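You operate a simulated robot arm through the tools that you are given. There is no shell and no other tool.

Carry out the task below with a simulated robot arm. There is one attempt and no reset: what you move stays moved.

TASK
Move the yellow signal plug from the orange socket to its own.
Fine: pulser off first, on again once the plug is home.
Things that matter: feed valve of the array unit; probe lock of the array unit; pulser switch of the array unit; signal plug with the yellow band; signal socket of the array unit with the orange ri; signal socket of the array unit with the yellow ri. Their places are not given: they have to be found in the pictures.

Only the result counts: the job must be done as asked and must still hold three seconds after the hand-in. Knocking over, shifting, dropping, spilling or breaking anything else fails it.

THE ROBOT
A 7-joint arm with a two-finger parallel gripper, fixed in place. Base frame: the origin is on the floor under the middle of its stand, x ahead of it, y to its left, z up. Lengths are in mm, angles in rad, forces in N, time in s.
It reaches about 1046 mm from its shoulder. Its first joint turns from -2.897 to 2.897 rad. Payload 1.57 kg.
The TCP is the grasp point between the finger pads, 30 mm short of the fingertips. In the tool frame z runs along the fingers and y along their closing line. The gripper opens to 80 mm. The fingers are 17 mm wide and 12 mm thick; the gripper's body (40 by 82 mm) begins 80 mm behind the TCP.
Orientation is that of the tool frame in the base frame, as a unit quaternion [w, x, y, z]. With the fingers straight down and closing along the base's y, the tool's x points along the base's -x, its y along +y and its z along -z.

THE INTERFACE
- The arm moves only by the tool send_rows. Its argument "rows" is a list of rows, each a list of 3 entries, a list of its own where there are three numbers: the shift along the tool's x, y, z in mm, then the turn, a rotation vector about the tool's x, y, z in rad, then the gripper command, from -1 (shut) to 1 (fully open), values between in proportion. In form: [[[tx, ty, tz], [wx, wy, wz], jaw], ...]. A call has 1 to 20 rows; each row shifts and turns the commanded pose from where the row before left it, along the tool's axes as they then stand. Rows are played at 5 a second. More than 50 mm and 0.15 rad between two rows, or a gripper value outside its range, and nothing of the call is played. Where a pose cannot be reached the arm comes as near as it can. A force on the tool above 40 N (or 10 N above the force at the start of the call, whichever is more), or a blocked arm, ends the call early, and 0.2 s more pass. The fingers move at their own pace (about 153 mm/s each) and stop on an object; they squeeze with about 22 N. The grip force told is the motor's: it shows also when the fingers shut on nothing. Time passes only in rows, and 0.2 s behind the last, so rows that do not move let the fingers close. It gives the time, the measured TCP pose, the force on the tool (base axes), the opening and the grip force at its end, in the units of the frame above (readings bear some noise), with the torque about the TCP (base axes, N m) and any sound that the robot's microphone picked up, and new pictures: "views" is both (left out), scene, wrist or none.
- Cameras (640 x 400 px; columns grow to the right, rows downward): "scene" is fixed at [47.9, 501.2, 1449.4]; the picture's right is [-0.34, -0.94, 0.00], its down [-0.75, 0.27, -0.60] and it looks along [0.57, -0.20, -0.80] (base axes); focal length 322 px, centre (320, 200). "wrist" rides on the gripper at [72, -7, -122] in the tool frame; the picture's right is [0.09, 1.00, 0.00], its down [-0.84, 0.08, -0.54] and it looks along [-0.54, 0.05, 0.84] (tool axes); focal length 238 px, centre (320, 200).
- pixel_to_xyz(camera, pixels): for up to 12 pixels [column, row] of the newest picture of that camera ("zoom" is the newest enlarged one), the place [x, y, z] in the base frame of the surface seen there, good to about 3 mm. The clock stands still meanwhile.
- zoom(camera, box): a new picture of the part [left, top, right, bottom] of that camera's present view, enlarged. The clock stands still meanwhile.
- hand_in(): hands the job in; it is judged then, once.

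Open the gripper and draw the arm clear of the work before you hand the job in, unless the task says otherwise.

The tools are called after ">>>" as a command line: name --argument value ..., lists and objects as JSON in quotes. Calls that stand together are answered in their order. send_rows: Moves the arm, as the interface text tells. Its arguments: {"type":"object","properties":{"rows":{"type":"array","items":{"type":"array"}},"views":{"type":"string","enum":["both","scene","wrist","none"]}},"required":["rows"]} The other tools are called the same way: pixel_to_xyz (camera, pixels) gives the place of the surface under pixels of a picture; zoom (camera, box) takes an enlarged picture of a part of a camera's view; hand_in () hands the job in.

At the start:

```text
time: 0.0
ee_pos: [403.4, 283.8, 983.6]
ee_rot: [0.0, 0.0, 1.0, 0.0]
wrist_force: [-0.5, -0.4, 0.1]
ft_torque: [-0.02, 0.01, -0.02]
grip_width: 79.6
grip_force: 0.1
```

scene: 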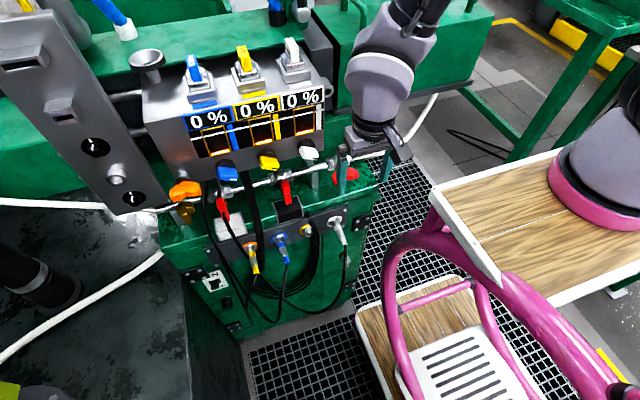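
wrist: 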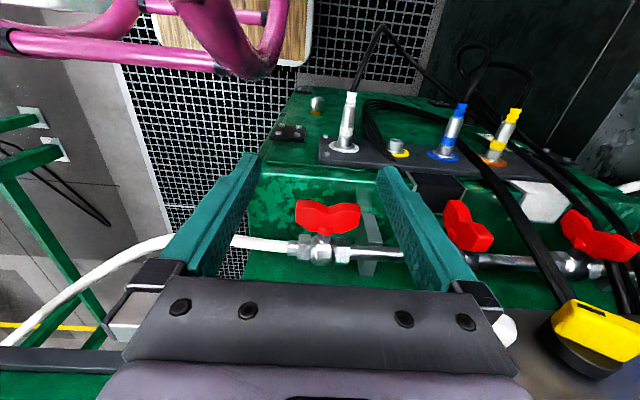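

I start by enlarging the scene around the array unit (columns 120-400, rows 30-340) and the wrist view to identify the plugs, sockets, switches and valves.

>>> zoom --camera "scene" --box '[160, 130, 400, 280]'

>>> zoom --camera "scene" --box '[120, 30, 360, 180]'

>>> zoom --camera "wrist" --box '[260, 60, 640, 300]'

>>> zoom --camera "scene" --box '[160, 200, 360, 325]'

```text
2.67 times, centred on (280, 205) of scene
```

zoom: 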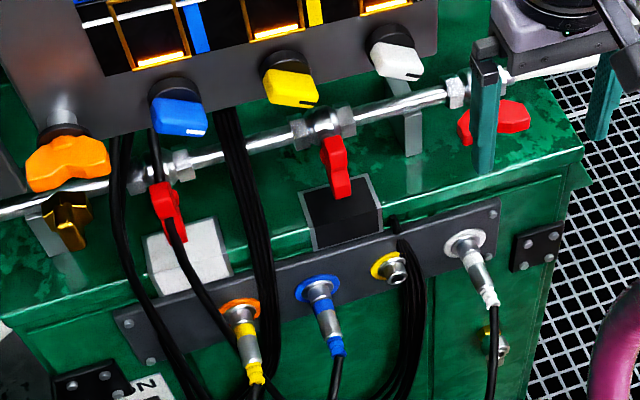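

```text
2.67 times, centred on (240, 105) of scene
```

zoom: 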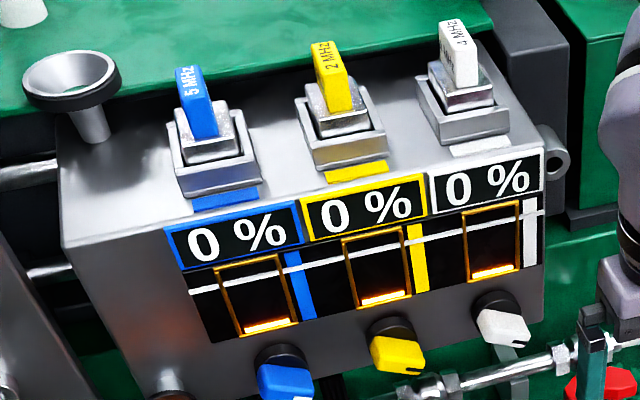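

```text
1.67 times, centred on (450, 180) of wrist
```

zoom: 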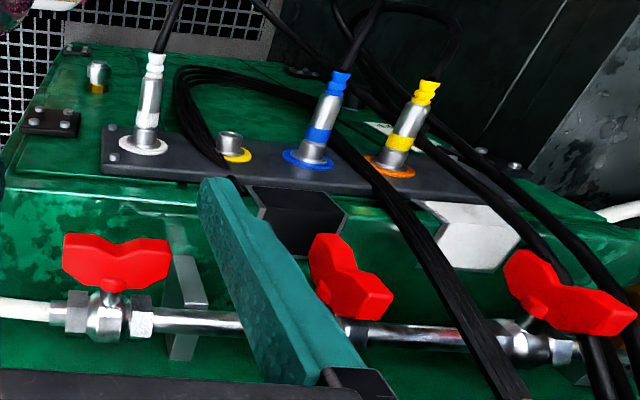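

```text
3.20 times, centred on (260, 262) of scene
```

zoom: 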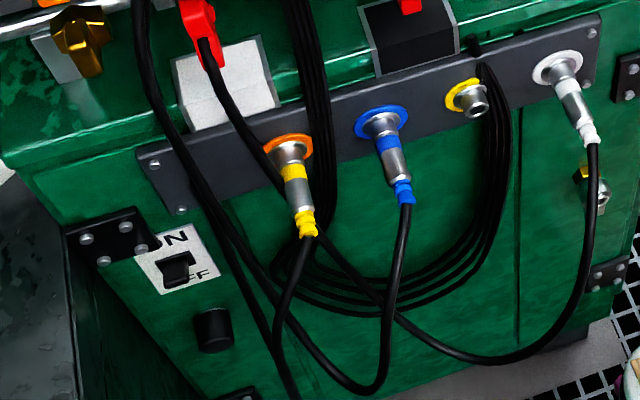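

The sockets look to be on the cabinet's front lip: orange ring near (250,244), blue (280,240), yellow (305,229), white (337,222); the rocker ON/OFF is near (214,282). I query the places of these surfaces.

>>> pixel_to_xyz --camera "scene" --pixels '[[249, 244], [252, 256], [255, 270], [306, 230], [300, 229], [280, 240], [336, 221], [215, 283], [211, 279], [205, 270], [320, 300], [300, 200]]'

>>> zoom --camera "scene" --box '[190, 250, 254, 290]'

>>> zoom --camera "scene" --box '[232, 210, 328, 270]'

```text
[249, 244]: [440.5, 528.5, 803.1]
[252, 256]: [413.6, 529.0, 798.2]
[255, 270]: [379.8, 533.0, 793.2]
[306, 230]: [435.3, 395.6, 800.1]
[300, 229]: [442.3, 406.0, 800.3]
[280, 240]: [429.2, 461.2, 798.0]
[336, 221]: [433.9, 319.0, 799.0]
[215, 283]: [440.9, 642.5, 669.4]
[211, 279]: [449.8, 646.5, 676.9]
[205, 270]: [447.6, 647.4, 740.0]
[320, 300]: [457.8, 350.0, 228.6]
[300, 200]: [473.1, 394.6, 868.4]
```

```text
10.00 times, centred on (222, 270) of scene
```

zoom: 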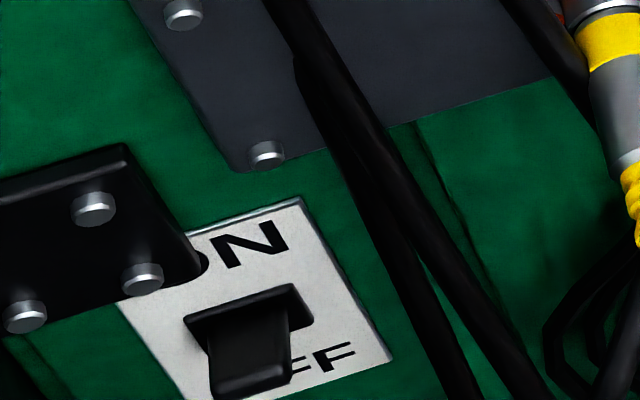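

```text
6.67 times, centred on (280, 240) of scene
```

zoom: 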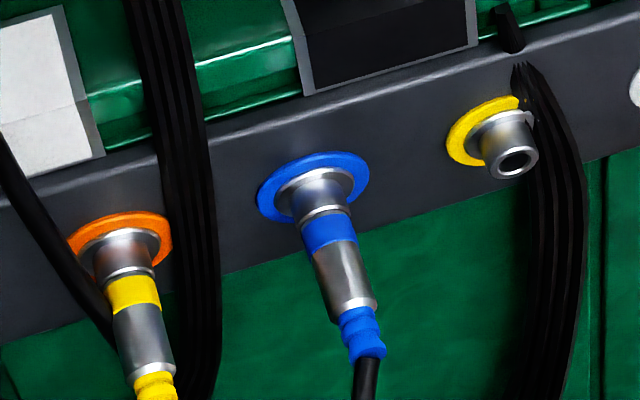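

The front face is near x=450 with plugs sticking out toward -x at z≈800; the rocker plate is near (445,645,675). I check the places of hanging cables, the left-hand steel fixture, the robot's stand and the panel edges to plan safe routes.

>>> pixel_to_xyz --camera "scene" --pixels '[[212, 180], [216, 215], [228, 250], [245, 232], [262, 230], [262, 200], [184, 190], [115, 150], [135, 200], [610, 170], [228, 173], [268, 160]]'

>>> pixel_to_xyz --camera "scene" --pixels '[[228, 302], [240, 290], [250, 330], [285, 300], [222, 205], [285, 190], [183, 212], [340, 175], [235, 222], [415, 250], [440, 310], [196, 275]]'

```text
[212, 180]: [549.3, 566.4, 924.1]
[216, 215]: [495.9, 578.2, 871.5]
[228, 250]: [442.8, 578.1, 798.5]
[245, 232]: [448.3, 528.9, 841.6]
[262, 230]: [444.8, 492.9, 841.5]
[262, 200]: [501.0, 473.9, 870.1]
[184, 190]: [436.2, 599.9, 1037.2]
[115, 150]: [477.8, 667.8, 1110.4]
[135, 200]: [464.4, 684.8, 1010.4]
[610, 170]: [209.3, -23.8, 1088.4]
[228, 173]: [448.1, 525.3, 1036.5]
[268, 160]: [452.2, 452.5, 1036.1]
```

```text
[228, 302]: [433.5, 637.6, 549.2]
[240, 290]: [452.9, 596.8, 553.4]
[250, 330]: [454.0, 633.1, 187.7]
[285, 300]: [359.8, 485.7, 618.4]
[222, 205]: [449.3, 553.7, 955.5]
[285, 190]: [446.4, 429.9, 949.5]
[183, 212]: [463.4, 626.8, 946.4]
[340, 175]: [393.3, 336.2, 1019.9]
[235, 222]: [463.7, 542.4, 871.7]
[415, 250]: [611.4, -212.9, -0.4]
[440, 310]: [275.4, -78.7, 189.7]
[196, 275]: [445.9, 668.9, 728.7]
```

The knobs overhang at x≈436, z≈1036 and the valve handles at x≈446, z≈950, so I'll approach tilted from the robot side. I check the pink frame and wooden top near the arm before moving.

>>> pixel_to_xyz --camera "scene" --pixels '[[400, 238], [430, 190], [388, 280], [500, 200], [445, 262], [540, 320], [400, 390], [375, 310], [500, 285], [600, 300], [390, 70], [375, 130]]'

```text
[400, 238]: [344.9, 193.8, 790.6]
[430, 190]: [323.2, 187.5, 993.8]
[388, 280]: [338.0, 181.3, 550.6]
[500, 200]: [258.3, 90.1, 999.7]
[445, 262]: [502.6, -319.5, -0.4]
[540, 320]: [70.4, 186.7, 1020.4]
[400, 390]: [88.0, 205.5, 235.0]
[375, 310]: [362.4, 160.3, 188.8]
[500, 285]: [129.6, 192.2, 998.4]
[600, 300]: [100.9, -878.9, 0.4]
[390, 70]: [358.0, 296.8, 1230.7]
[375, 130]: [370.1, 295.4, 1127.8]
```

The arm stands on a wooden top at z≈1000 (y up to ~190), so the work is below and left of it, and the switch at about 1020 mm from the shoulder is near the reach limit. I draw back and left first and then tilt the tool forward to look at the front face.

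>>> send_rows --rows '[[[20, 45, 0], [0, 0, 0], 0.0], [[20, 45, 0], [0, 0, 0], 0.0], [[20, 45, 0], [0, 0, 0], 0.0], [[20, 45, 0], [0, 0, 0], 0.0], [[20, 45, 0], [0, 0, 0], 0.0], [[0, 0, 20], [0, -0.15, 0], 0.0], [[0, 0, 20], [0, -0.15, 0], 0.0], [[0, 0, 20], [0, -0.15, 0], 0.0], [[0, 0, 20], [0, -0.15, 0], 0.0], [[0, 0, 0], [0, 0, 0], 0.0]]'

```text
time: 2.2
ee_pos: [321.6, 507.3, 908.0]
ee_rot: [0.296, 0.001, 0.955, -0.001]
wrist_force: [-0.3, 0.2, 0.8]
ft_torque: [-0.02, 0.03, -0.01]
grip_width: 40.1
grip_force: 0.0
```

scene: 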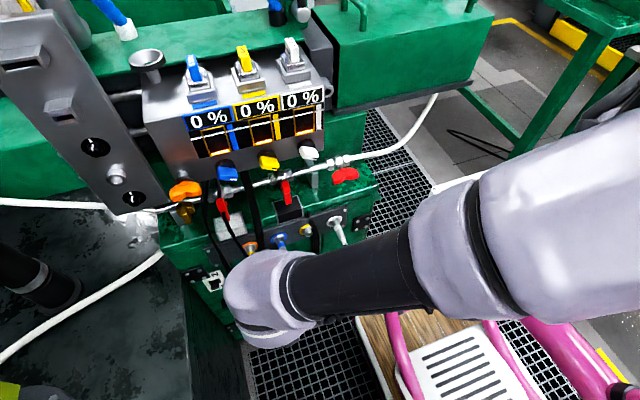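
wrist: 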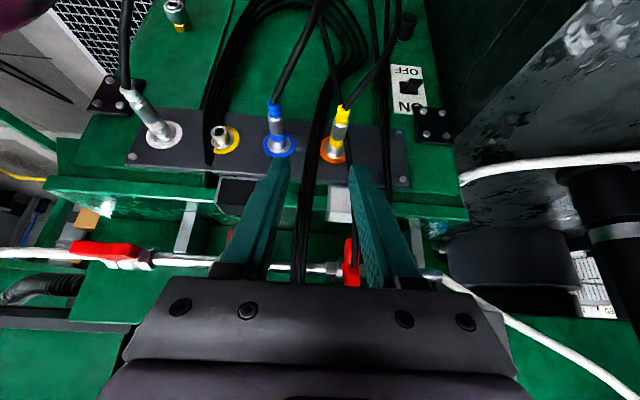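

The wrist view now shows the sockets (row ~140) and the rocker plate at (408,88), displayed upside down. I enlarge these for detail and read positions.

>>> zoom --camera "wrist" --box '[368, 45, 464, 145]'

>>> zoom --camera "wrist" --box '[190, 80, 390, 205]'

>>> pixel_to_xyz --camera "wrist" --pixels '[[335, 148], [340, 125], [344, 108], [217, 132], [220, 140], [278, 145], [410, 86], [407, 72], [408, 104], [412, 90], [390, 100], [400, 30]]'

```text
4.00 times, centred on (416, 95) of wrist
```

zoom: 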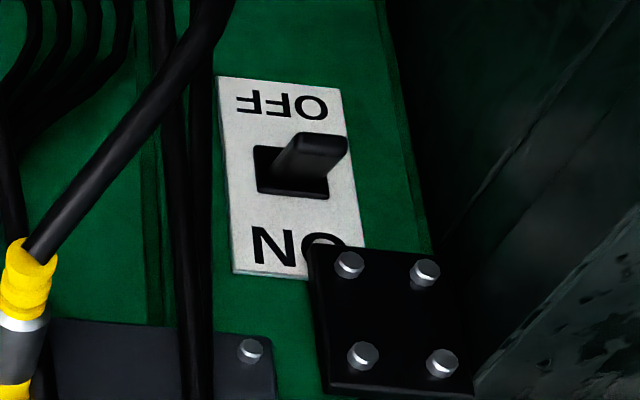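

```text
3.20 times, centred on (290, 142) of wrist
```

zoom: 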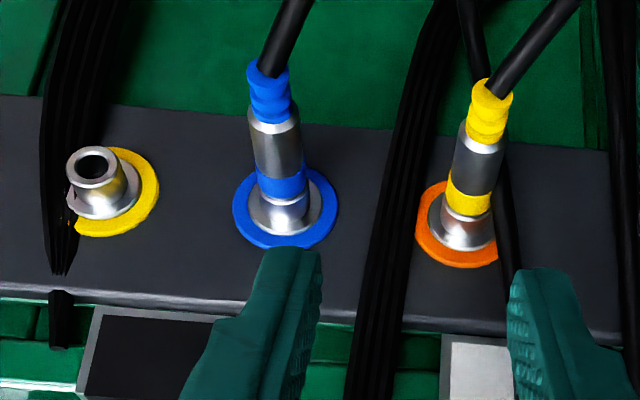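

```text
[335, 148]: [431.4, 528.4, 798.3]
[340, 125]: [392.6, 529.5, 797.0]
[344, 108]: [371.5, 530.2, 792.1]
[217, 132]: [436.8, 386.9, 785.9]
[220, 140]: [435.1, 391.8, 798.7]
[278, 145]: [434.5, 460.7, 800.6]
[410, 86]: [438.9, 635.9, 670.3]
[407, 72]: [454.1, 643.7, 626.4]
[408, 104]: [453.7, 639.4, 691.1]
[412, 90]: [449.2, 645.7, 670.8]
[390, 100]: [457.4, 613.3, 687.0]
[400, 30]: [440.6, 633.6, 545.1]
```

The rocker has a lever sticking out of its slot, apparently tilted up toward ON. I enlarge it again and read several points on the lever and plate.

>>> zoom --camera "wrist" --box '[384, 55, 448, 95]'

>>> pixel_to_xyz --camera "zoom" --pixels '[[320, 340], [340, 300], [300, 320], [380, 250]]'

```text
10.00 times, centred on (416, 75) of wrist
```

zoom: 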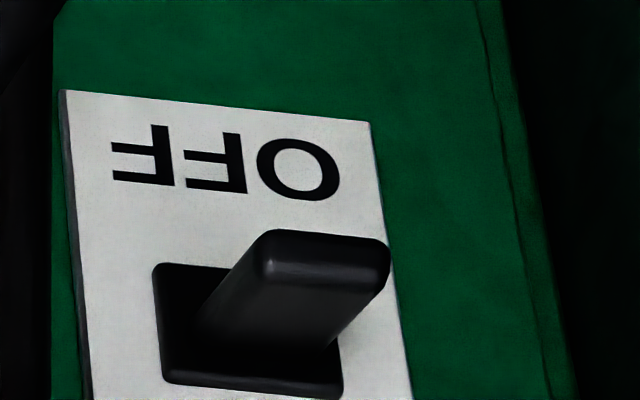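

```text
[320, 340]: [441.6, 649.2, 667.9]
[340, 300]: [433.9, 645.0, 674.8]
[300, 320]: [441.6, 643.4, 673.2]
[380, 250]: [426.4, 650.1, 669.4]
```

I read more points on the lever's end cap, slot corners and plate.

>>> pixel_to_xyz --camera "zoom" --pixels '[[275, 245], [325, 250], [375, 258], [270, 270], [320, 278], [372, 285], [250, 300], [230, 320], [165, 280], [170, 370], [325, 385], [200, 180]]'

>>> pixel_to_xyz --camera "zoom" --pixels '[[75, 100], [360, 130], [100, 380], [395, 370], [440, 200], [540, 300], [30, 300]]'

```text
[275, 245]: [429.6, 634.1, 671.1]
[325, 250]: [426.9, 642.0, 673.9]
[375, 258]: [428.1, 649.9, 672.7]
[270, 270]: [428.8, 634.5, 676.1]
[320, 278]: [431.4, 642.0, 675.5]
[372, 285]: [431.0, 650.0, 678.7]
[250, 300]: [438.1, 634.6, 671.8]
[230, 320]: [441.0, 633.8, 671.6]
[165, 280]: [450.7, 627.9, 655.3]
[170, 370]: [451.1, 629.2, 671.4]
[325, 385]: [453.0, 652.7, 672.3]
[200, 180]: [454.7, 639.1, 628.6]
```

```text
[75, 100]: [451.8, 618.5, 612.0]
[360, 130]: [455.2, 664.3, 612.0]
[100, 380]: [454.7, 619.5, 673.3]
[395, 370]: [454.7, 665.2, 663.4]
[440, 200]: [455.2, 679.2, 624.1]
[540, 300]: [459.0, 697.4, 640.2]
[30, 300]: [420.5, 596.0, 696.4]
```

The slot is centred near (452,641,663) and the lever's end at about (428,642,675), so it is tilted up (ON). Before reaching for it I check where the yellow plug's cable and the hanging cables run near the switch.

>>> pixel_to_xyz --camera "wrist" --pixels '[[352, 98], [365, 85], [380, 68], [390, 50], [396, 30], [398, 8], [376, 60], [385, 95], [372, 100], [405, 50], [335, 60], [330, 20]]'

>>> zoom --camera "wrist" --box '[300, 0, 460, 100]'

>>> zoom --camera "scene" --box '[180, 200, 340, 300]'

```text
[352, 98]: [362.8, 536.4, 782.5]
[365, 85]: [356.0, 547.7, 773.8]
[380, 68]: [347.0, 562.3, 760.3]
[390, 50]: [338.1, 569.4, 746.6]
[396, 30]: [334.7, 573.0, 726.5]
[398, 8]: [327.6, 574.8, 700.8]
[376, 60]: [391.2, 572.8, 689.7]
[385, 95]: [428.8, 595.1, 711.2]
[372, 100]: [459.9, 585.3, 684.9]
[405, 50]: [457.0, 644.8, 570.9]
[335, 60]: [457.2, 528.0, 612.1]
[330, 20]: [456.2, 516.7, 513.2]
```

```text
4.00 times, centred on (380, 50) of wrist
```

zoom: 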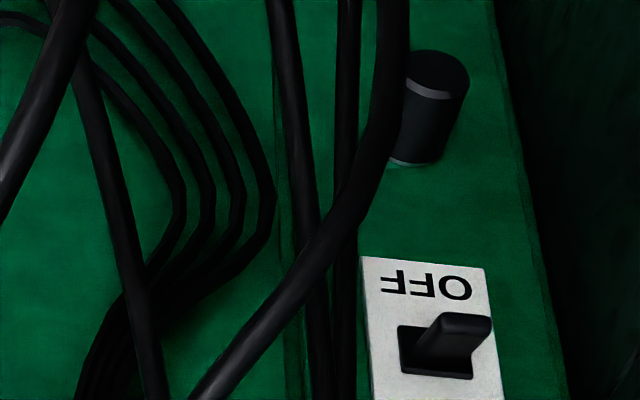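

```text
4.00 times, centred on (260, 250) of scene
```

zoom: 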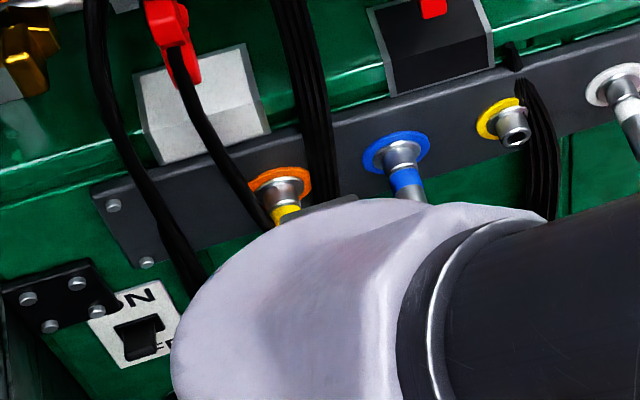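

The yellow plug's cable hangs at roughly (335-363, 536-575, 700-790), so I must come to the switch from higher and further left. I move to about (352,612,848), yaw the tool a little to the left and shut the fingers to use them as a pusher.

>>> send_rows --rows '[[[3, 35, 22], [-0.083, 0, -0.1213], -1], [[-1.1, 33.1, 25], [-0.083, 0, -0.1213], -1], [[-5, 30.6, 27.6], [-0.083, 0, -0.1213], -1], [[0, 0, 0], [0, 0, 0], -1]]'

```text
time: 3.2
ee_pos: [352.6, 613.0, 845.2]
ee_rot: [0.289, -0.21, 0.932, 0.065]
wrist_force: [-0.2, 0.0, 0.2]
ft_torque: [-0.01, 0.0, 0.02]
grip_width: 0.2
grip_force: 21.2
```

scene: 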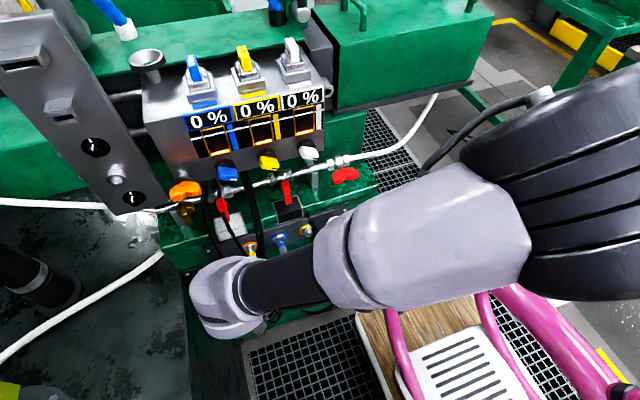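
wrist: 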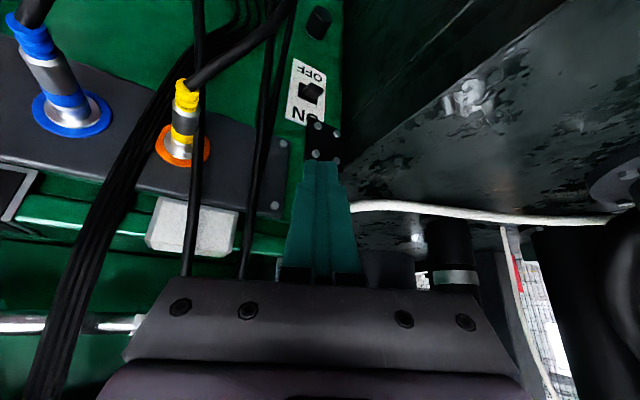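

The pose was reached; the switch is now at (312,92) in the wrist view with free sight. I enlarge it and reread the lever and neighbours.

>>> zoom --camera "wrist" --box '[270, 50, 350, 100]'

>>> pixel_to_xyz --camera "wrist" --pixels '[[318, 92], [314, 96], [302, 88], [324, 140], [380, 90], [400, 150], [260, 110], [275, 60], [230, 60], [322, 22], [250, 180], [195, 130]]'

```text
8.00 times, centred on (310, 75) of wrist
```

zoom: 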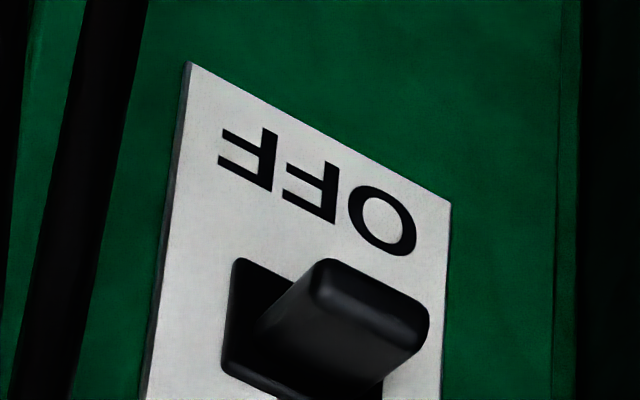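

```text
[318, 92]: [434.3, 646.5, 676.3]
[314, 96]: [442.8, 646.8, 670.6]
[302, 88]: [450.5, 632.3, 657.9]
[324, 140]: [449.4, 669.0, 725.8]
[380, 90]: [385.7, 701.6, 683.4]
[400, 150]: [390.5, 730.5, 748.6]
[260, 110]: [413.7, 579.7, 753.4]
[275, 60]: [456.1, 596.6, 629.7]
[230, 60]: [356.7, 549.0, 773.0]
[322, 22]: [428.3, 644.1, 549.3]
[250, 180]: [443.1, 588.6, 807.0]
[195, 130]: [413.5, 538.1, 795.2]
```

The lever's top end reads (434,646,676), the hinge block above sits at (449,669,726), and the left wall begins at y≈700. I bring the closed fingertips to about (431,642,693), just above the lever.

>>> send_rows --rows '[[[4.2, -1.9, 35.6], [0, 0, 0], -1], [[4.2, -1.9, 35.6], [0, 0, 0], -1], [[4.2, -1.9, 35.6], [0, 0, 0], -1], [[2.5, -1.2, 23], [0, 0, 0], -1], [[0, 0, 0], [0, 0, 0], -1]]'

```text
time: 4.4
ee_pos: [410.5, 634.8, 728.7]
ee_rot: [0.289, -0.209, 0.932, 0.065]
wrist_force: [-1.0, 0.0, -1.0]
ft_torque: [0.0, 0.0, 0.0]
grip_width: 0.0
grip_force: 21.2
```

scene: 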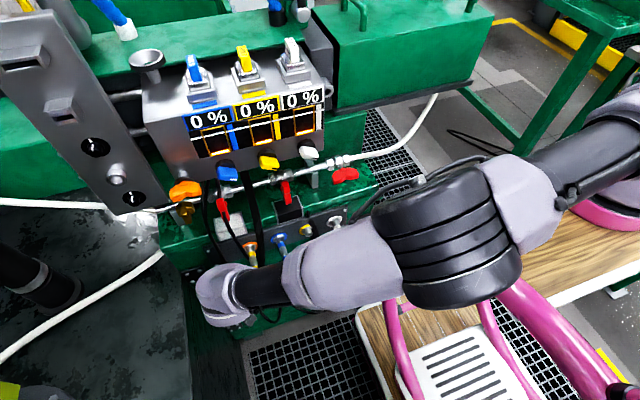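
wrist: 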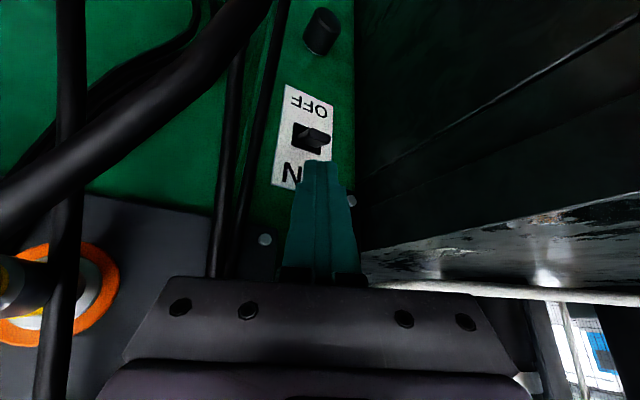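

The tips are at about (426,642,704), right above the lever seen at (315,137). I shift slightly forward and press straight down in small steps.

>>> send_rows --rows '[[[2.7, -3.0, 15.1], [0, 0, 0], -1], [[4.5, 0, 6.6], [0, 0, 0], -1], [[4.5, 0, 6.6], [0, 0, 0], -1], [[4.5, 0, 6.6], [0, 0, 0], -1]]' --views "wrist"

```text
time: 5.4
ee_pos: [416.2, 632.7, 692.7]
ee_rot: [0.288, -0.209, 0.932, 0.065]
wrist_force: [-0.6, -0.9, 0.7]
ft_torque: [0.02, -0.01, 0.02]
grip_width: 0.0
grip_force: 21.5
```

wrist: 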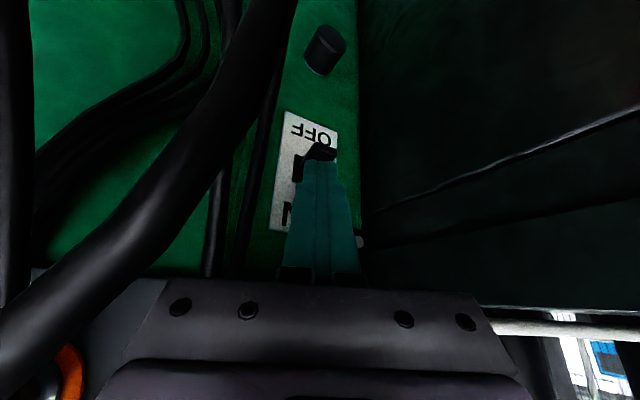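

The fingertips are at about (431,640,668) and no large force is felt; I look closely at the lever under the tips.

>>> zoom --camera "wrist" --box '[270, 100, 366, 160]'

>>> pixel_to_xyz --camera "wrist" --pixels '[[325, 151], [318, 145], [305, 165], [200, 160], [240, 80], [180, 210]]'

```text
6.67 times, centred on (318, 130) of wrist
```

zoom: 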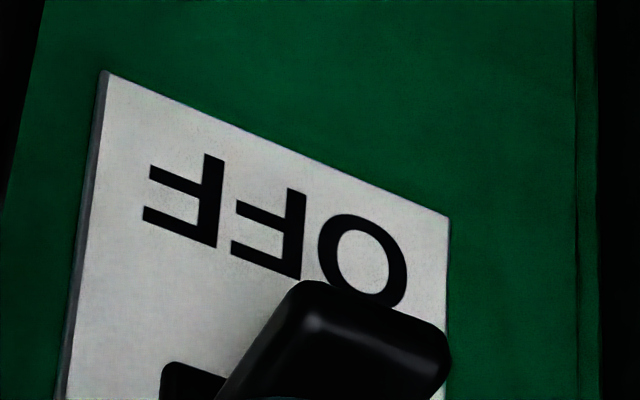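

```text
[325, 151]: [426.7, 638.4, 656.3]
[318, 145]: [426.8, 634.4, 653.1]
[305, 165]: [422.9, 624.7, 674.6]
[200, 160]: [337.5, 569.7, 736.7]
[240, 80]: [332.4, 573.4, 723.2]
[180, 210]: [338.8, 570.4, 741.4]
```

The lever's end is now about z≈655, pressed to about the middle. I press another 14 mm down and check.

>>> send_rows --rows '[[[4.5, 0, 6.6], [0, 0, 0], -1], [[3.4, 0, 4.95], [0, 0, 0], -1]]' --views "wrist"

>>> zoom --camera "wrist" --box '[270, 100, 366, 160]'

```text
time: 6.0
ee_pos: [416.9, 632.4, 680.7]
ee_rot: [0.289, -0.208, 0.932, 0.065]
wrist_force: [-4.4, -8.0, 16.2]
ft_torque: [-0.19, -0.11, -0.1]
grip_width: 0.1
grip_force: 21.4
```

wrist: 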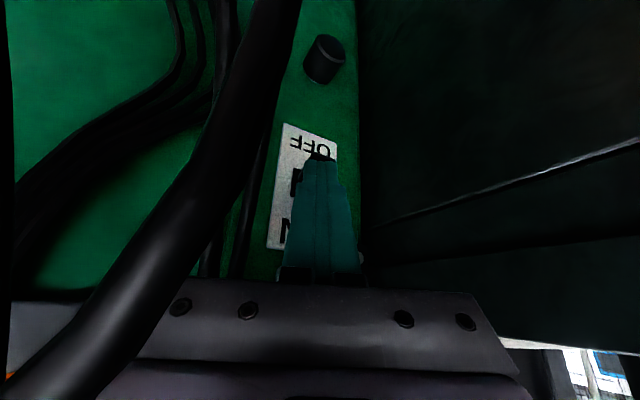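

```text
6.67 times, centred on (318, 130) of wrist
```

zoom: 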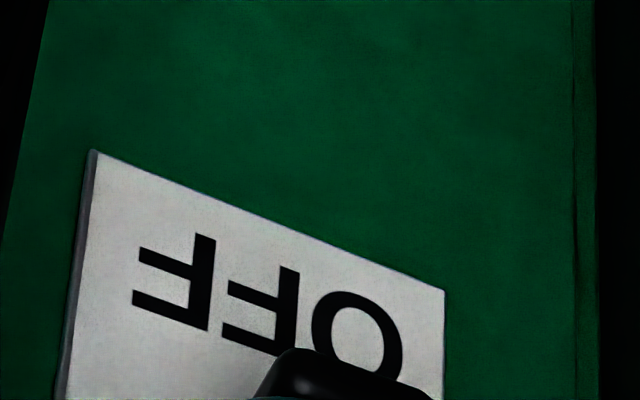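

The upward force rose to 16 N, so the lever appears to have met its OFF stop. I lift the tips back up along the same line and look whether it stays.

>>> send_rows --rows '[[[-5.65, 0, -8.25], [0, 0, 0], -1], [[-5.65, 0, -8.25], [0, 0, 0], -1], [[-8.5, 0, -12.4], [0, 0, 0], -1], [[-8.5, 0, -12.4], [0, 0, 0], -1], [[-4, 0, -30], [0, 0, 0], -1], [[0, 0, 0], [0, 0, 0], -1]]'

>>> zoom --camera "wrist" --box '[270, 80, 366, 140]'

```text
time: 7.4
ee_pos: [405.2, 626.0, 757.1]
ee_rot: [0.289, -0.208, 0.932, 0.064]
wrist_force: [0.2, 1.3, 0.5]
ft_torque: [0.02, -0.02, 0.04]
grip_width: 0.0
grip_force: 21.5
```

scene: 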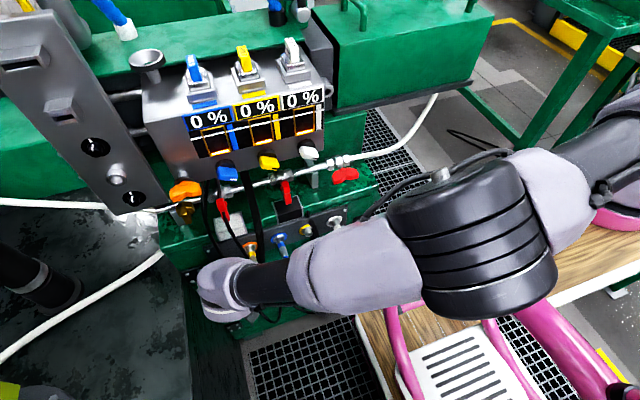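
wrist: 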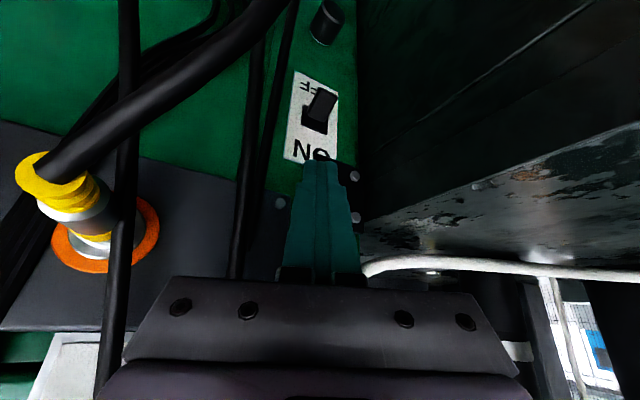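

```text
6.67 times, centred on (318, 110) of wrist
```

zoom: 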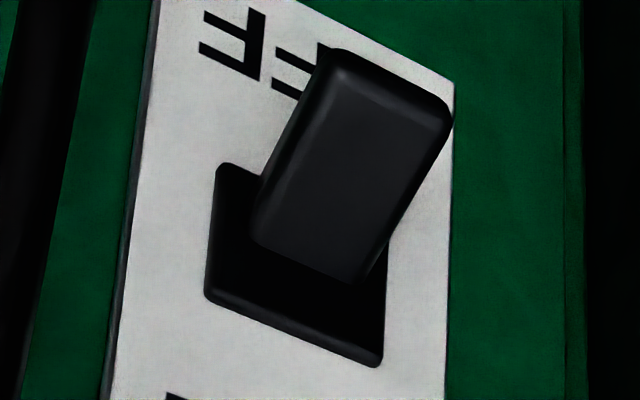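

The lever now hangs down over the OFF lettering and stays there. I record its OFF position for switching on later, and the plug's geometry as seen from here.

>>> pixel_to_xyz --camera "zoom" --pixels '[[340, 60], [390, 85], [435, 110], [330, 90], [420, 130], [290, 200], [390, 200], [270, 240], [350, 275], [220, 180], [300, 310], [370, 350]]'

>>> zoom --camera "wrist" --box '[0, 120, 240, 280]'

```text
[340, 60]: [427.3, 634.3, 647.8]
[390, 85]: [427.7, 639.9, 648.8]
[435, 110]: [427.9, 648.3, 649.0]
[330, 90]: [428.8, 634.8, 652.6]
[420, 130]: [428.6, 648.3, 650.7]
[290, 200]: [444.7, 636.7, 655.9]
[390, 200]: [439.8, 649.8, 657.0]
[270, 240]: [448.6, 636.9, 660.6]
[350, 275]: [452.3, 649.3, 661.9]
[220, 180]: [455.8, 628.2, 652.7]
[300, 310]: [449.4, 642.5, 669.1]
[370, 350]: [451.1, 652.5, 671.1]
```

```text
2.50 times, centred on (120, 200) of wrist
```

zoom: 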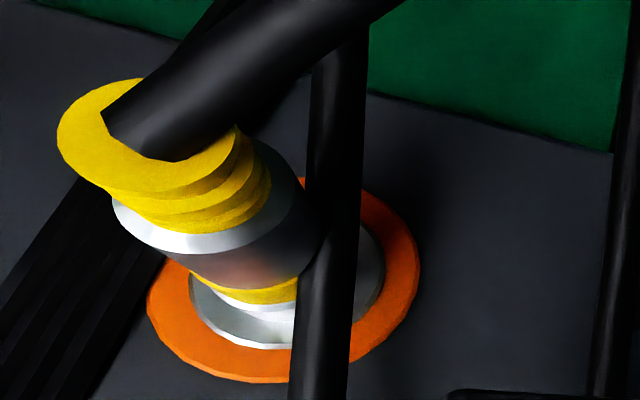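

The switch is OFF (lever end ≈ (428,641,650)). A thin hanging cable passes close by the yellow plug's left side, so I trace it and the plug's own shape point by point.

>>> pixel_to_xyz --camera "wrist" --pixels '[[128, 20], [128, 60], [127, 110], [126, 150], [124, 190], [122, 220], [118, 260], [112, 310], [108, 360], [104, 392], [245, 200], [258, 90]]'

>>> pixel_to_xyz --camera "wrist" --pixels '[[40, 160], [55, 195], [70, 205], [90, 215], [95, 232], [100, 242], [140, 205], [75, 260], [60, 170], [85, 195], [105, 205], [20, 175]]'

```text
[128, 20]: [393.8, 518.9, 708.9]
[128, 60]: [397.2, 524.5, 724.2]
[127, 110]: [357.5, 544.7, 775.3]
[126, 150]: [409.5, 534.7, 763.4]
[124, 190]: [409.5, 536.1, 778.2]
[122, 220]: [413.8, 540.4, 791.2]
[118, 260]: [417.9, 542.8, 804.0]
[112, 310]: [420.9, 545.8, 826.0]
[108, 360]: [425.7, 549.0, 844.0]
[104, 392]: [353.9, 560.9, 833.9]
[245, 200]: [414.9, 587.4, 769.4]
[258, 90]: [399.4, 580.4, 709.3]
```

```text
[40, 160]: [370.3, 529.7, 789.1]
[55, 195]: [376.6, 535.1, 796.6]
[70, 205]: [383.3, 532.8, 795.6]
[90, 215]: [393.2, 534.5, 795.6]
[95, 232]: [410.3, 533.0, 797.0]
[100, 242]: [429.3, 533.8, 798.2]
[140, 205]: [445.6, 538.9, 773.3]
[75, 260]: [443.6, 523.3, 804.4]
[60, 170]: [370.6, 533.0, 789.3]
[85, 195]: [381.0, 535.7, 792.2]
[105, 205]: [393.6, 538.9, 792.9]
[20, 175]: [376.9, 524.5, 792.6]
```

The hanging cable drapes past the plug's left side at about x≥409, so I will grip the plug further out (x≈385) with near-y closing. I now withdraw from the switch area, undo the yaw, and take a frontal look at the sockets.

>>> send_rows --rows '[[[-0.5, 0.7, -39.3], [0, 0, 0], -1], [[-0.5, 0.7, -39.3], [0, 0, 0], -1], [[-0.5, 0.7, -39.3], [0, 0, 0], -1], [[20.9, -14.1, -20.3], [0.083, 0, 0.1213], -0.3], [[19, -18.1, -19], [0.083, 0, 0.1213], -0.3], [[16.5, -21.8, -17.4], [0.083, 0, 0.1213], -0.3], [[0, -20, 0], [0, -0.1, 0], -0.3], [[0, -30, 0], [0, -0.1, 0], -0.3], [[0, 0, 0], [0, 0, 0], -0.3]]'

```text
time: 9.6
ee_pos: [334.0, 470.8, 877.1]
ee_rot: [0.385, 0.044, 0.922, -0.012]
wrist_force: [0.3, 0.8, 0.6]
ft_torque: [0.06, 0.04, -0.01]
grip_width: 28.0
grip_force: 0.1
stopped in row 9: the arm was blocked; the commanded pose is now the measured one
```

scene: 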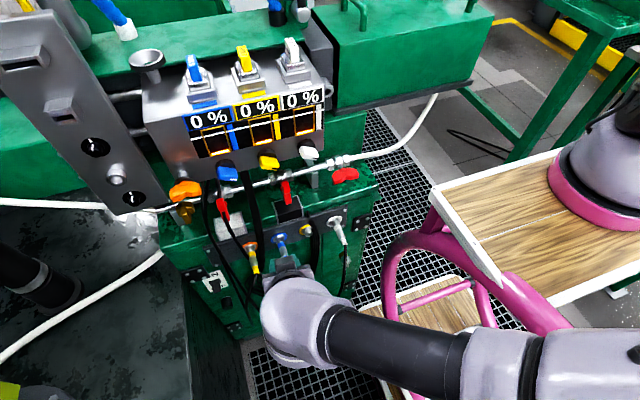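
wrist: 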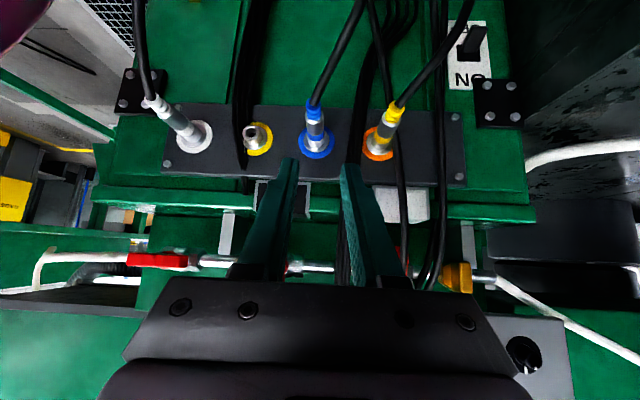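

The arm stopped at (334,471,877) at a joint/posture limit without contact force; nothing looks displaced. From here the sockets are in good frontal view (orange (380,142), blue (317,140), yellow (257,138)), so I measure them enlarged.

>>> zoom --camera "wrist" --box '[220, 100, 300, 150]'

>>> pixel_to_xyz --camera "zoom" --pixels '[[320, 200], [300, 300], [340, 320], [250, 250]]'

>>> zoom --camera "wrist" --box '[340, 90, 440, 170]'

```text
8.00 times, centred on (260, 125) of wrist
```

zoom: 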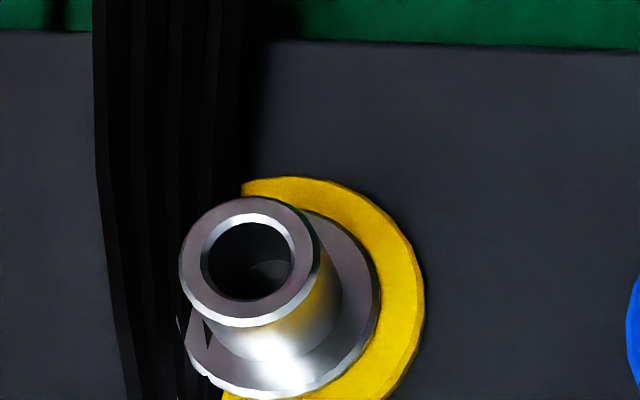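

```text
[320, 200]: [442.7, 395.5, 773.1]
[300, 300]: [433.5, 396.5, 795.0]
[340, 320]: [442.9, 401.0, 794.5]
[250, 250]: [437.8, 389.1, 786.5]
```

```text
5.00 times, centred on (390, 130) of wrist
```

zoom: 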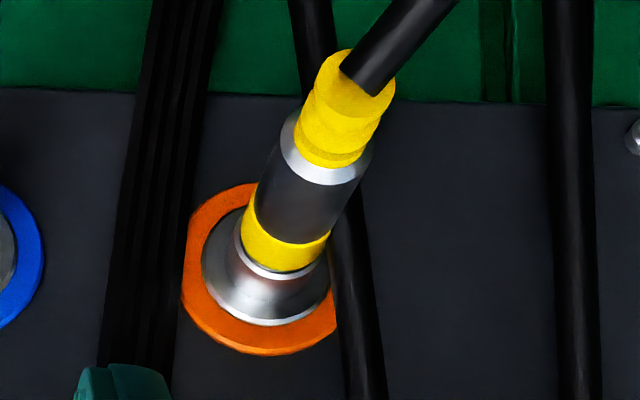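

I sample the rims of the yellow socket's barrel and ring in an enlarged view to get its axis, then likewise for the orange and blue rings.

>>> zoom --camera "wrist" --box '[220, 110, 300, 160]'

>>> pixel_to_xyz --camera "zoom" --pixels '[[190, 180], [308, 180], [250, 125], [248, 240], [205, 140], [295, 140], [205, 225], [292, 225], [420, 210], [300, 345], [390, 300], [400, 180]]'

>>> pixel_to_xyz --camera "zoom" --pixels '[[190, 180], [308, 180], [250, 125], [248, 240], [205, 140], [295, 140], [205, 225], [292, 225], [420, 210], [300, 345], [390, 300], [400, 180]]'

```text
8.00 times, centred on (260, 135) of wrist
```

zoom: 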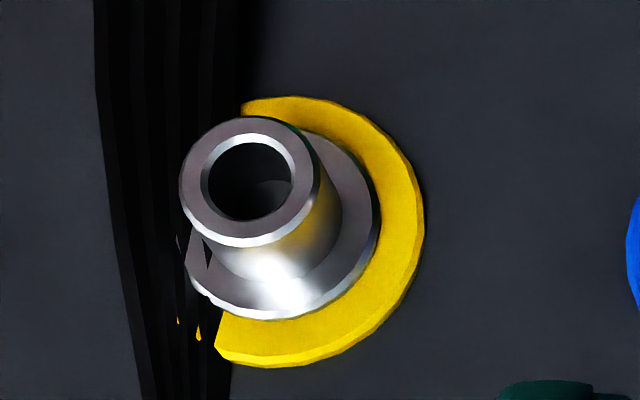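

```text
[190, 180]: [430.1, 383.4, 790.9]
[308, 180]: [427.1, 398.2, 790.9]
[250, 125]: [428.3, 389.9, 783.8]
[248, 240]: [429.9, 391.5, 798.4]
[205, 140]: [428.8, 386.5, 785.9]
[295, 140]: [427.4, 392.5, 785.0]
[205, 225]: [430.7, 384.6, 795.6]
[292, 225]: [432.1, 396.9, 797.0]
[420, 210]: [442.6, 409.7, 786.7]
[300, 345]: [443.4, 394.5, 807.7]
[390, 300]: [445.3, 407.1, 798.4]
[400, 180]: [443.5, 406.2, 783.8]
```

```text
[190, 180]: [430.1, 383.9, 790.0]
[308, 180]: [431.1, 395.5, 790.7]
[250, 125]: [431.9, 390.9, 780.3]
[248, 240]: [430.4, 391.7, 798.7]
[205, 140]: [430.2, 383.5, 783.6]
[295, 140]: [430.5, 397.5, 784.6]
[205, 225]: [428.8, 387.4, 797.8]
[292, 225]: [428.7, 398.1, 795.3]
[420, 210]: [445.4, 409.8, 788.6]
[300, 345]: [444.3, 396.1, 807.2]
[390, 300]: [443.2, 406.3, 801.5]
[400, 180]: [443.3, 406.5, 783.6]
```

The yellow socket's barrel tip is centred near (430,390.5,791) and the panel/ring at x≈443. I now locate the cable bundle beside it and sample the blue and orange rings.

>>> pixel_to_xyz --camera "zoom" --pixels '[[110, 50], [150, 50], [190, 50], [230, 50], [130, 200], [165, 200], [180, 260], [205, 330], [150, 370], [210, 370]]'

>>> zoom --camera "wrist" --box '[280, 110, 360, 160]'

>>> zoom --camera "wrist" --box '[340, 110, 420, 160]'

>>> pixel_to_xyz --camera "zoom" --pixels '[[175, 240], [220, 330], [300, 380], [170, 300], [250, 300], [290, 240], [330, 225], [250, 190], [300, 100], [350, 110]]'

```text
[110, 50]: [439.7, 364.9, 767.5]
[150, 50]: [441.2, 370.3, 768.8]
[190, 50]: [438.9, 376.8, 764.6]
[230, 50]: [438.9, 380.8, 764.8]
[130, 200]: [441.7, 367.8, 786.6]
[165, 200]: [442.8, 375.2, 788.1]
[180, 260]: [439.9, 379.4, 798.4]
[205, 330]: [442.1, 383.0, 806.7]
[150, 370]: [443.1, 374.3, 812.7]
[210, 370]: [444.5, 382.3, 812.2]
```

```text
8.00 times, centred on (320, 135) of wrist
```

zoom: 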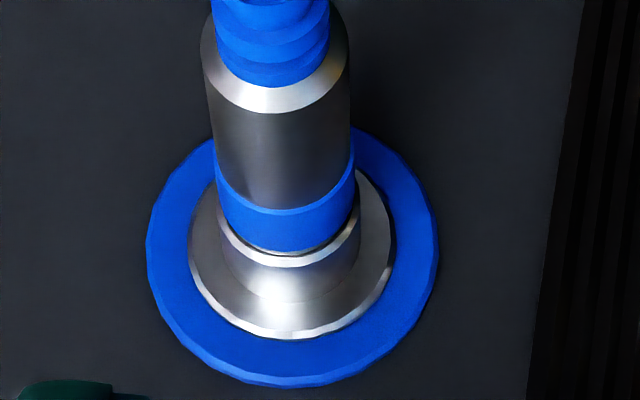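

```text
8.00 times, centred on (380, 135) of wrist
```

zoom: 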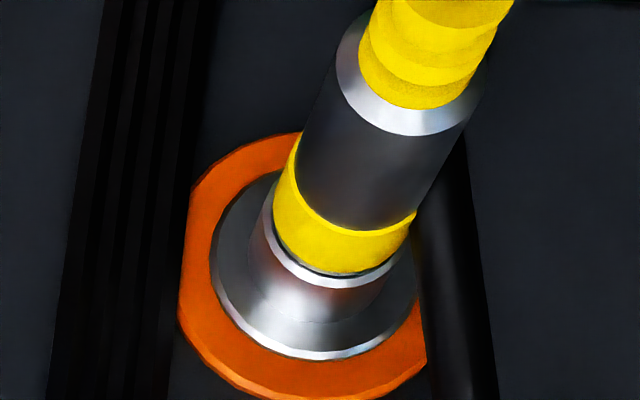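

```text
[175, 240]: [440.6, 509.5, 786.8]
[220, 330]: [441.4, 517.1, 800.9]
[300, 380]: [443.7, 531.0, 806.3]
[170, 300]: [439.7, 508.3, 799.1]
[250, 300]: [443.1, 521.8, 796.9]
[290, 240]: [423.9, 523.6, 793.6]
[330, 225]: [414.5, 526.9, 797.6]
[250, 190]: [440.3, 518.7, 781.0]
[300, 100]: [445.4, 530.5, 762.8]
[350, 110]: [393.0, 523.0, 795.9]
```

Sockets are spaced about 70 mm (orange y≈530, blue ≈460, yellow ≈390; z≈792), and the bundles lie flat at x≈440. I now steepen the tool, square it to the base y axis, and go above the yellow plug at about (364,530,877) with a 36 mm opening.

>>> send_rows --rows '[[[-16.3, 21, -4.6], [-0.064, 0.001, -0.063], -0.1], [[-4.9, 13, 5], [0, 0.147, 0], -0.1], [[-2.6, 13, 8.2], [0, 0.147, 0], -0.1], [[-0.5, 13, 11.7], [0, 0.146, 0], -0.1], [[0, 0, 0], [0, 0, 0], -0.1]]'

```text
time: 10.8
ee_pos: [363.2, 531.6, 875.8]
ee_rot: [0.173, 0.001, 0.985, 0.007]
wrist_force: [-0.4, 0.7, -0.7]
ft_torque: [0.0, -0.05, -0.02]
grip_width: 36.0
grip_force: 0.0
```

scene: 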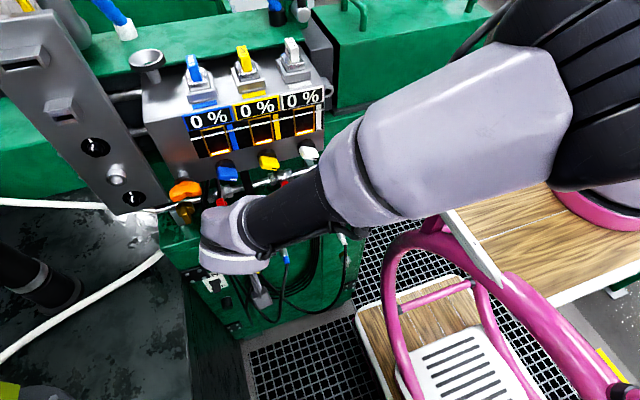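
wrist: 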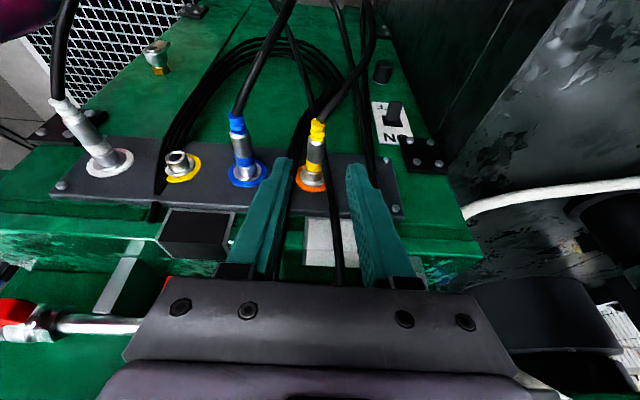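

The tool stands above the plug with the fingers straddling it (plug at (314,160)). I enlarge to verify alignment in y and the clearance to the hanging cable.

>>> zoom --camera "wrist" --box '[250, 110, 410, 210]'

>>> pixel_to_xyz --camera "zoom" --pixels '[[225, 190], [255, 190], [285, 190], [262, 150], [245, 240], [280, 130], [262, 60], [330, 260], [345, 330], [120, 200], [420, 220], [256, 215]]'

>>> pixel_to_xyz --camera "zoom" --pixels '[[225, 190], [255, 190], [285, 190], [262, 150], [245, 240], [280, 130], [262, 60], [330, 260], [345, 330], [120, 200], [420, 220], [256, 215]]'

```text
4.00 times, centred on (330, 160) of wrist
```

zoom: 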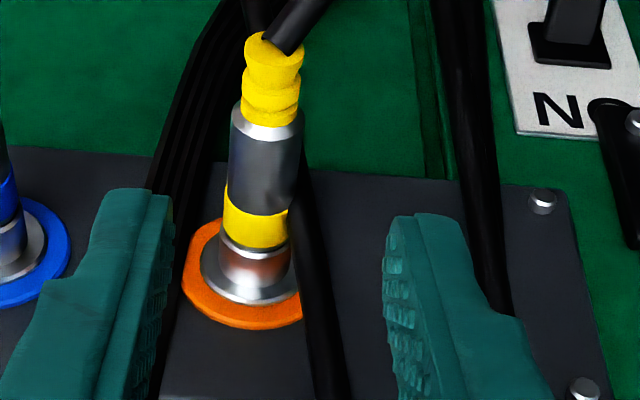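

```text
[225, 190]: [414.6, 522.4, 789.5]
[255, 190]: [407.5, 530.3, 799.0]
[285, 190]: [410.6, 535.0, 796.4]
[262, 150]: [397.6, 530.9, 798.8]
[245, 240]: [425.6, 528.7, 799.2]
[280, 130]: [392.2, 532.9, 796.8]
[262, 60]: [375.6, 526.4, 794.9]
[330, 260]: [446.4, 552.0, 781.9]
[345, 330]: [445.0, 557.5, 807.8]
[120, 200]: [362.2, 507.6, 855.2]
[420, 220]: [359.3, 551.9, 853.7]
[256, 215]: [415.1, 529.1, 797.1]
```

```text
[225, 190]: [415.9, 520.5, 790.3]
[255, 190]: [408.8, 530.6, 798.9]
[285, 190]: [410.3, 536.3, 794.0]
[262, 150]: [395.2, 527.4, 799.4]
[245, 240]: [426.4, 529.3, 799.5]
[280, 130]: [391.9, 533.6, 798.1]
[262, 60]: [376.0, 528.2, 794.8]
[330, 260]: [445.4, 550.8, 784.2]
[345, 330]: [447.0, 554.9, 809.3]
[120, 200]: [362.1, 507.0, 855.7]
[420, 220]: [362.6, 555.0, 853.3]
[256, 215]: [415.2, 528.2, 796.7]
```

The plug's axis is about y=529.5, z=791, with its metal body from x≈390 to 412. I lower the straddling fingers so the tips end ~12 mm below the axis at x≈392, keeping clear of the hanging cable.

>>> send_rows --rows '[[[0.6, -1, 23.8], [0, 0, 0], -0.1], [[0.6, -1, 23.8], [0, 0, 0], -0.1], [[0.6, -1, 23.8], [0, 0, 0], -0.1], [[0, 0, 0], [0, 0, 0], -0.1]]'

>>> zoom --camera "wrist" --box '[240, 100, 400, 200]'

```text
time: 11.8
ee_pos: [386.8, 528.6, 808.9]
ee_rot: [0.175, 0.0, 0.985, 0.007]
wrist_force: [-0.6, 0.1, 0.2]
ft_torque: [0.03, -0.01, 0.0]
grip_width: 36.2
grip_force: 0.1
```

scene: 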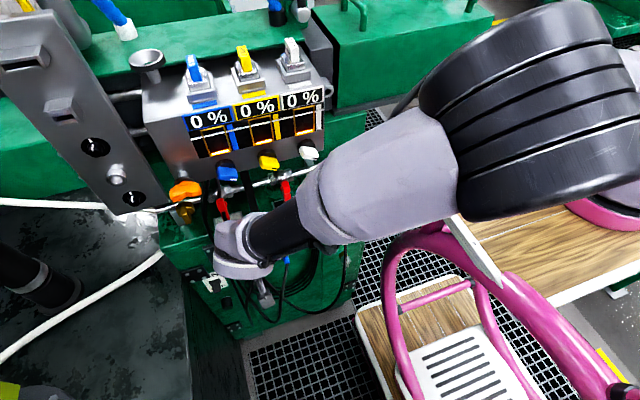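
wrist: 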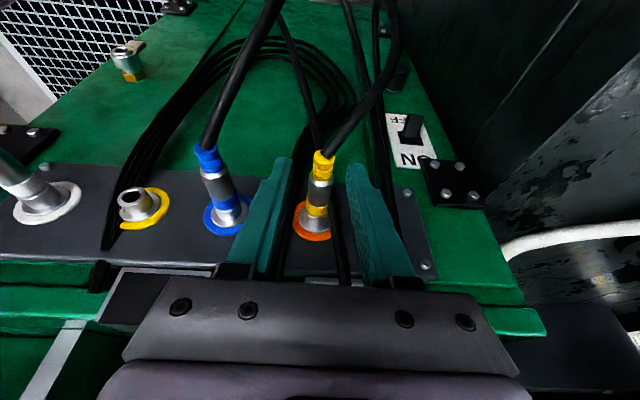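

```text
4.00 times, centred on (320, 150) of wrist
```

zoom: 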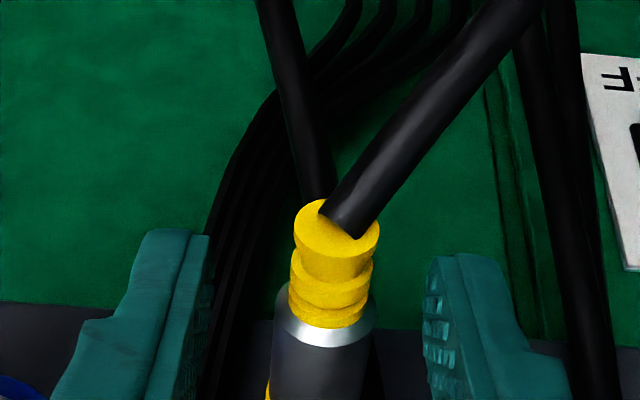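

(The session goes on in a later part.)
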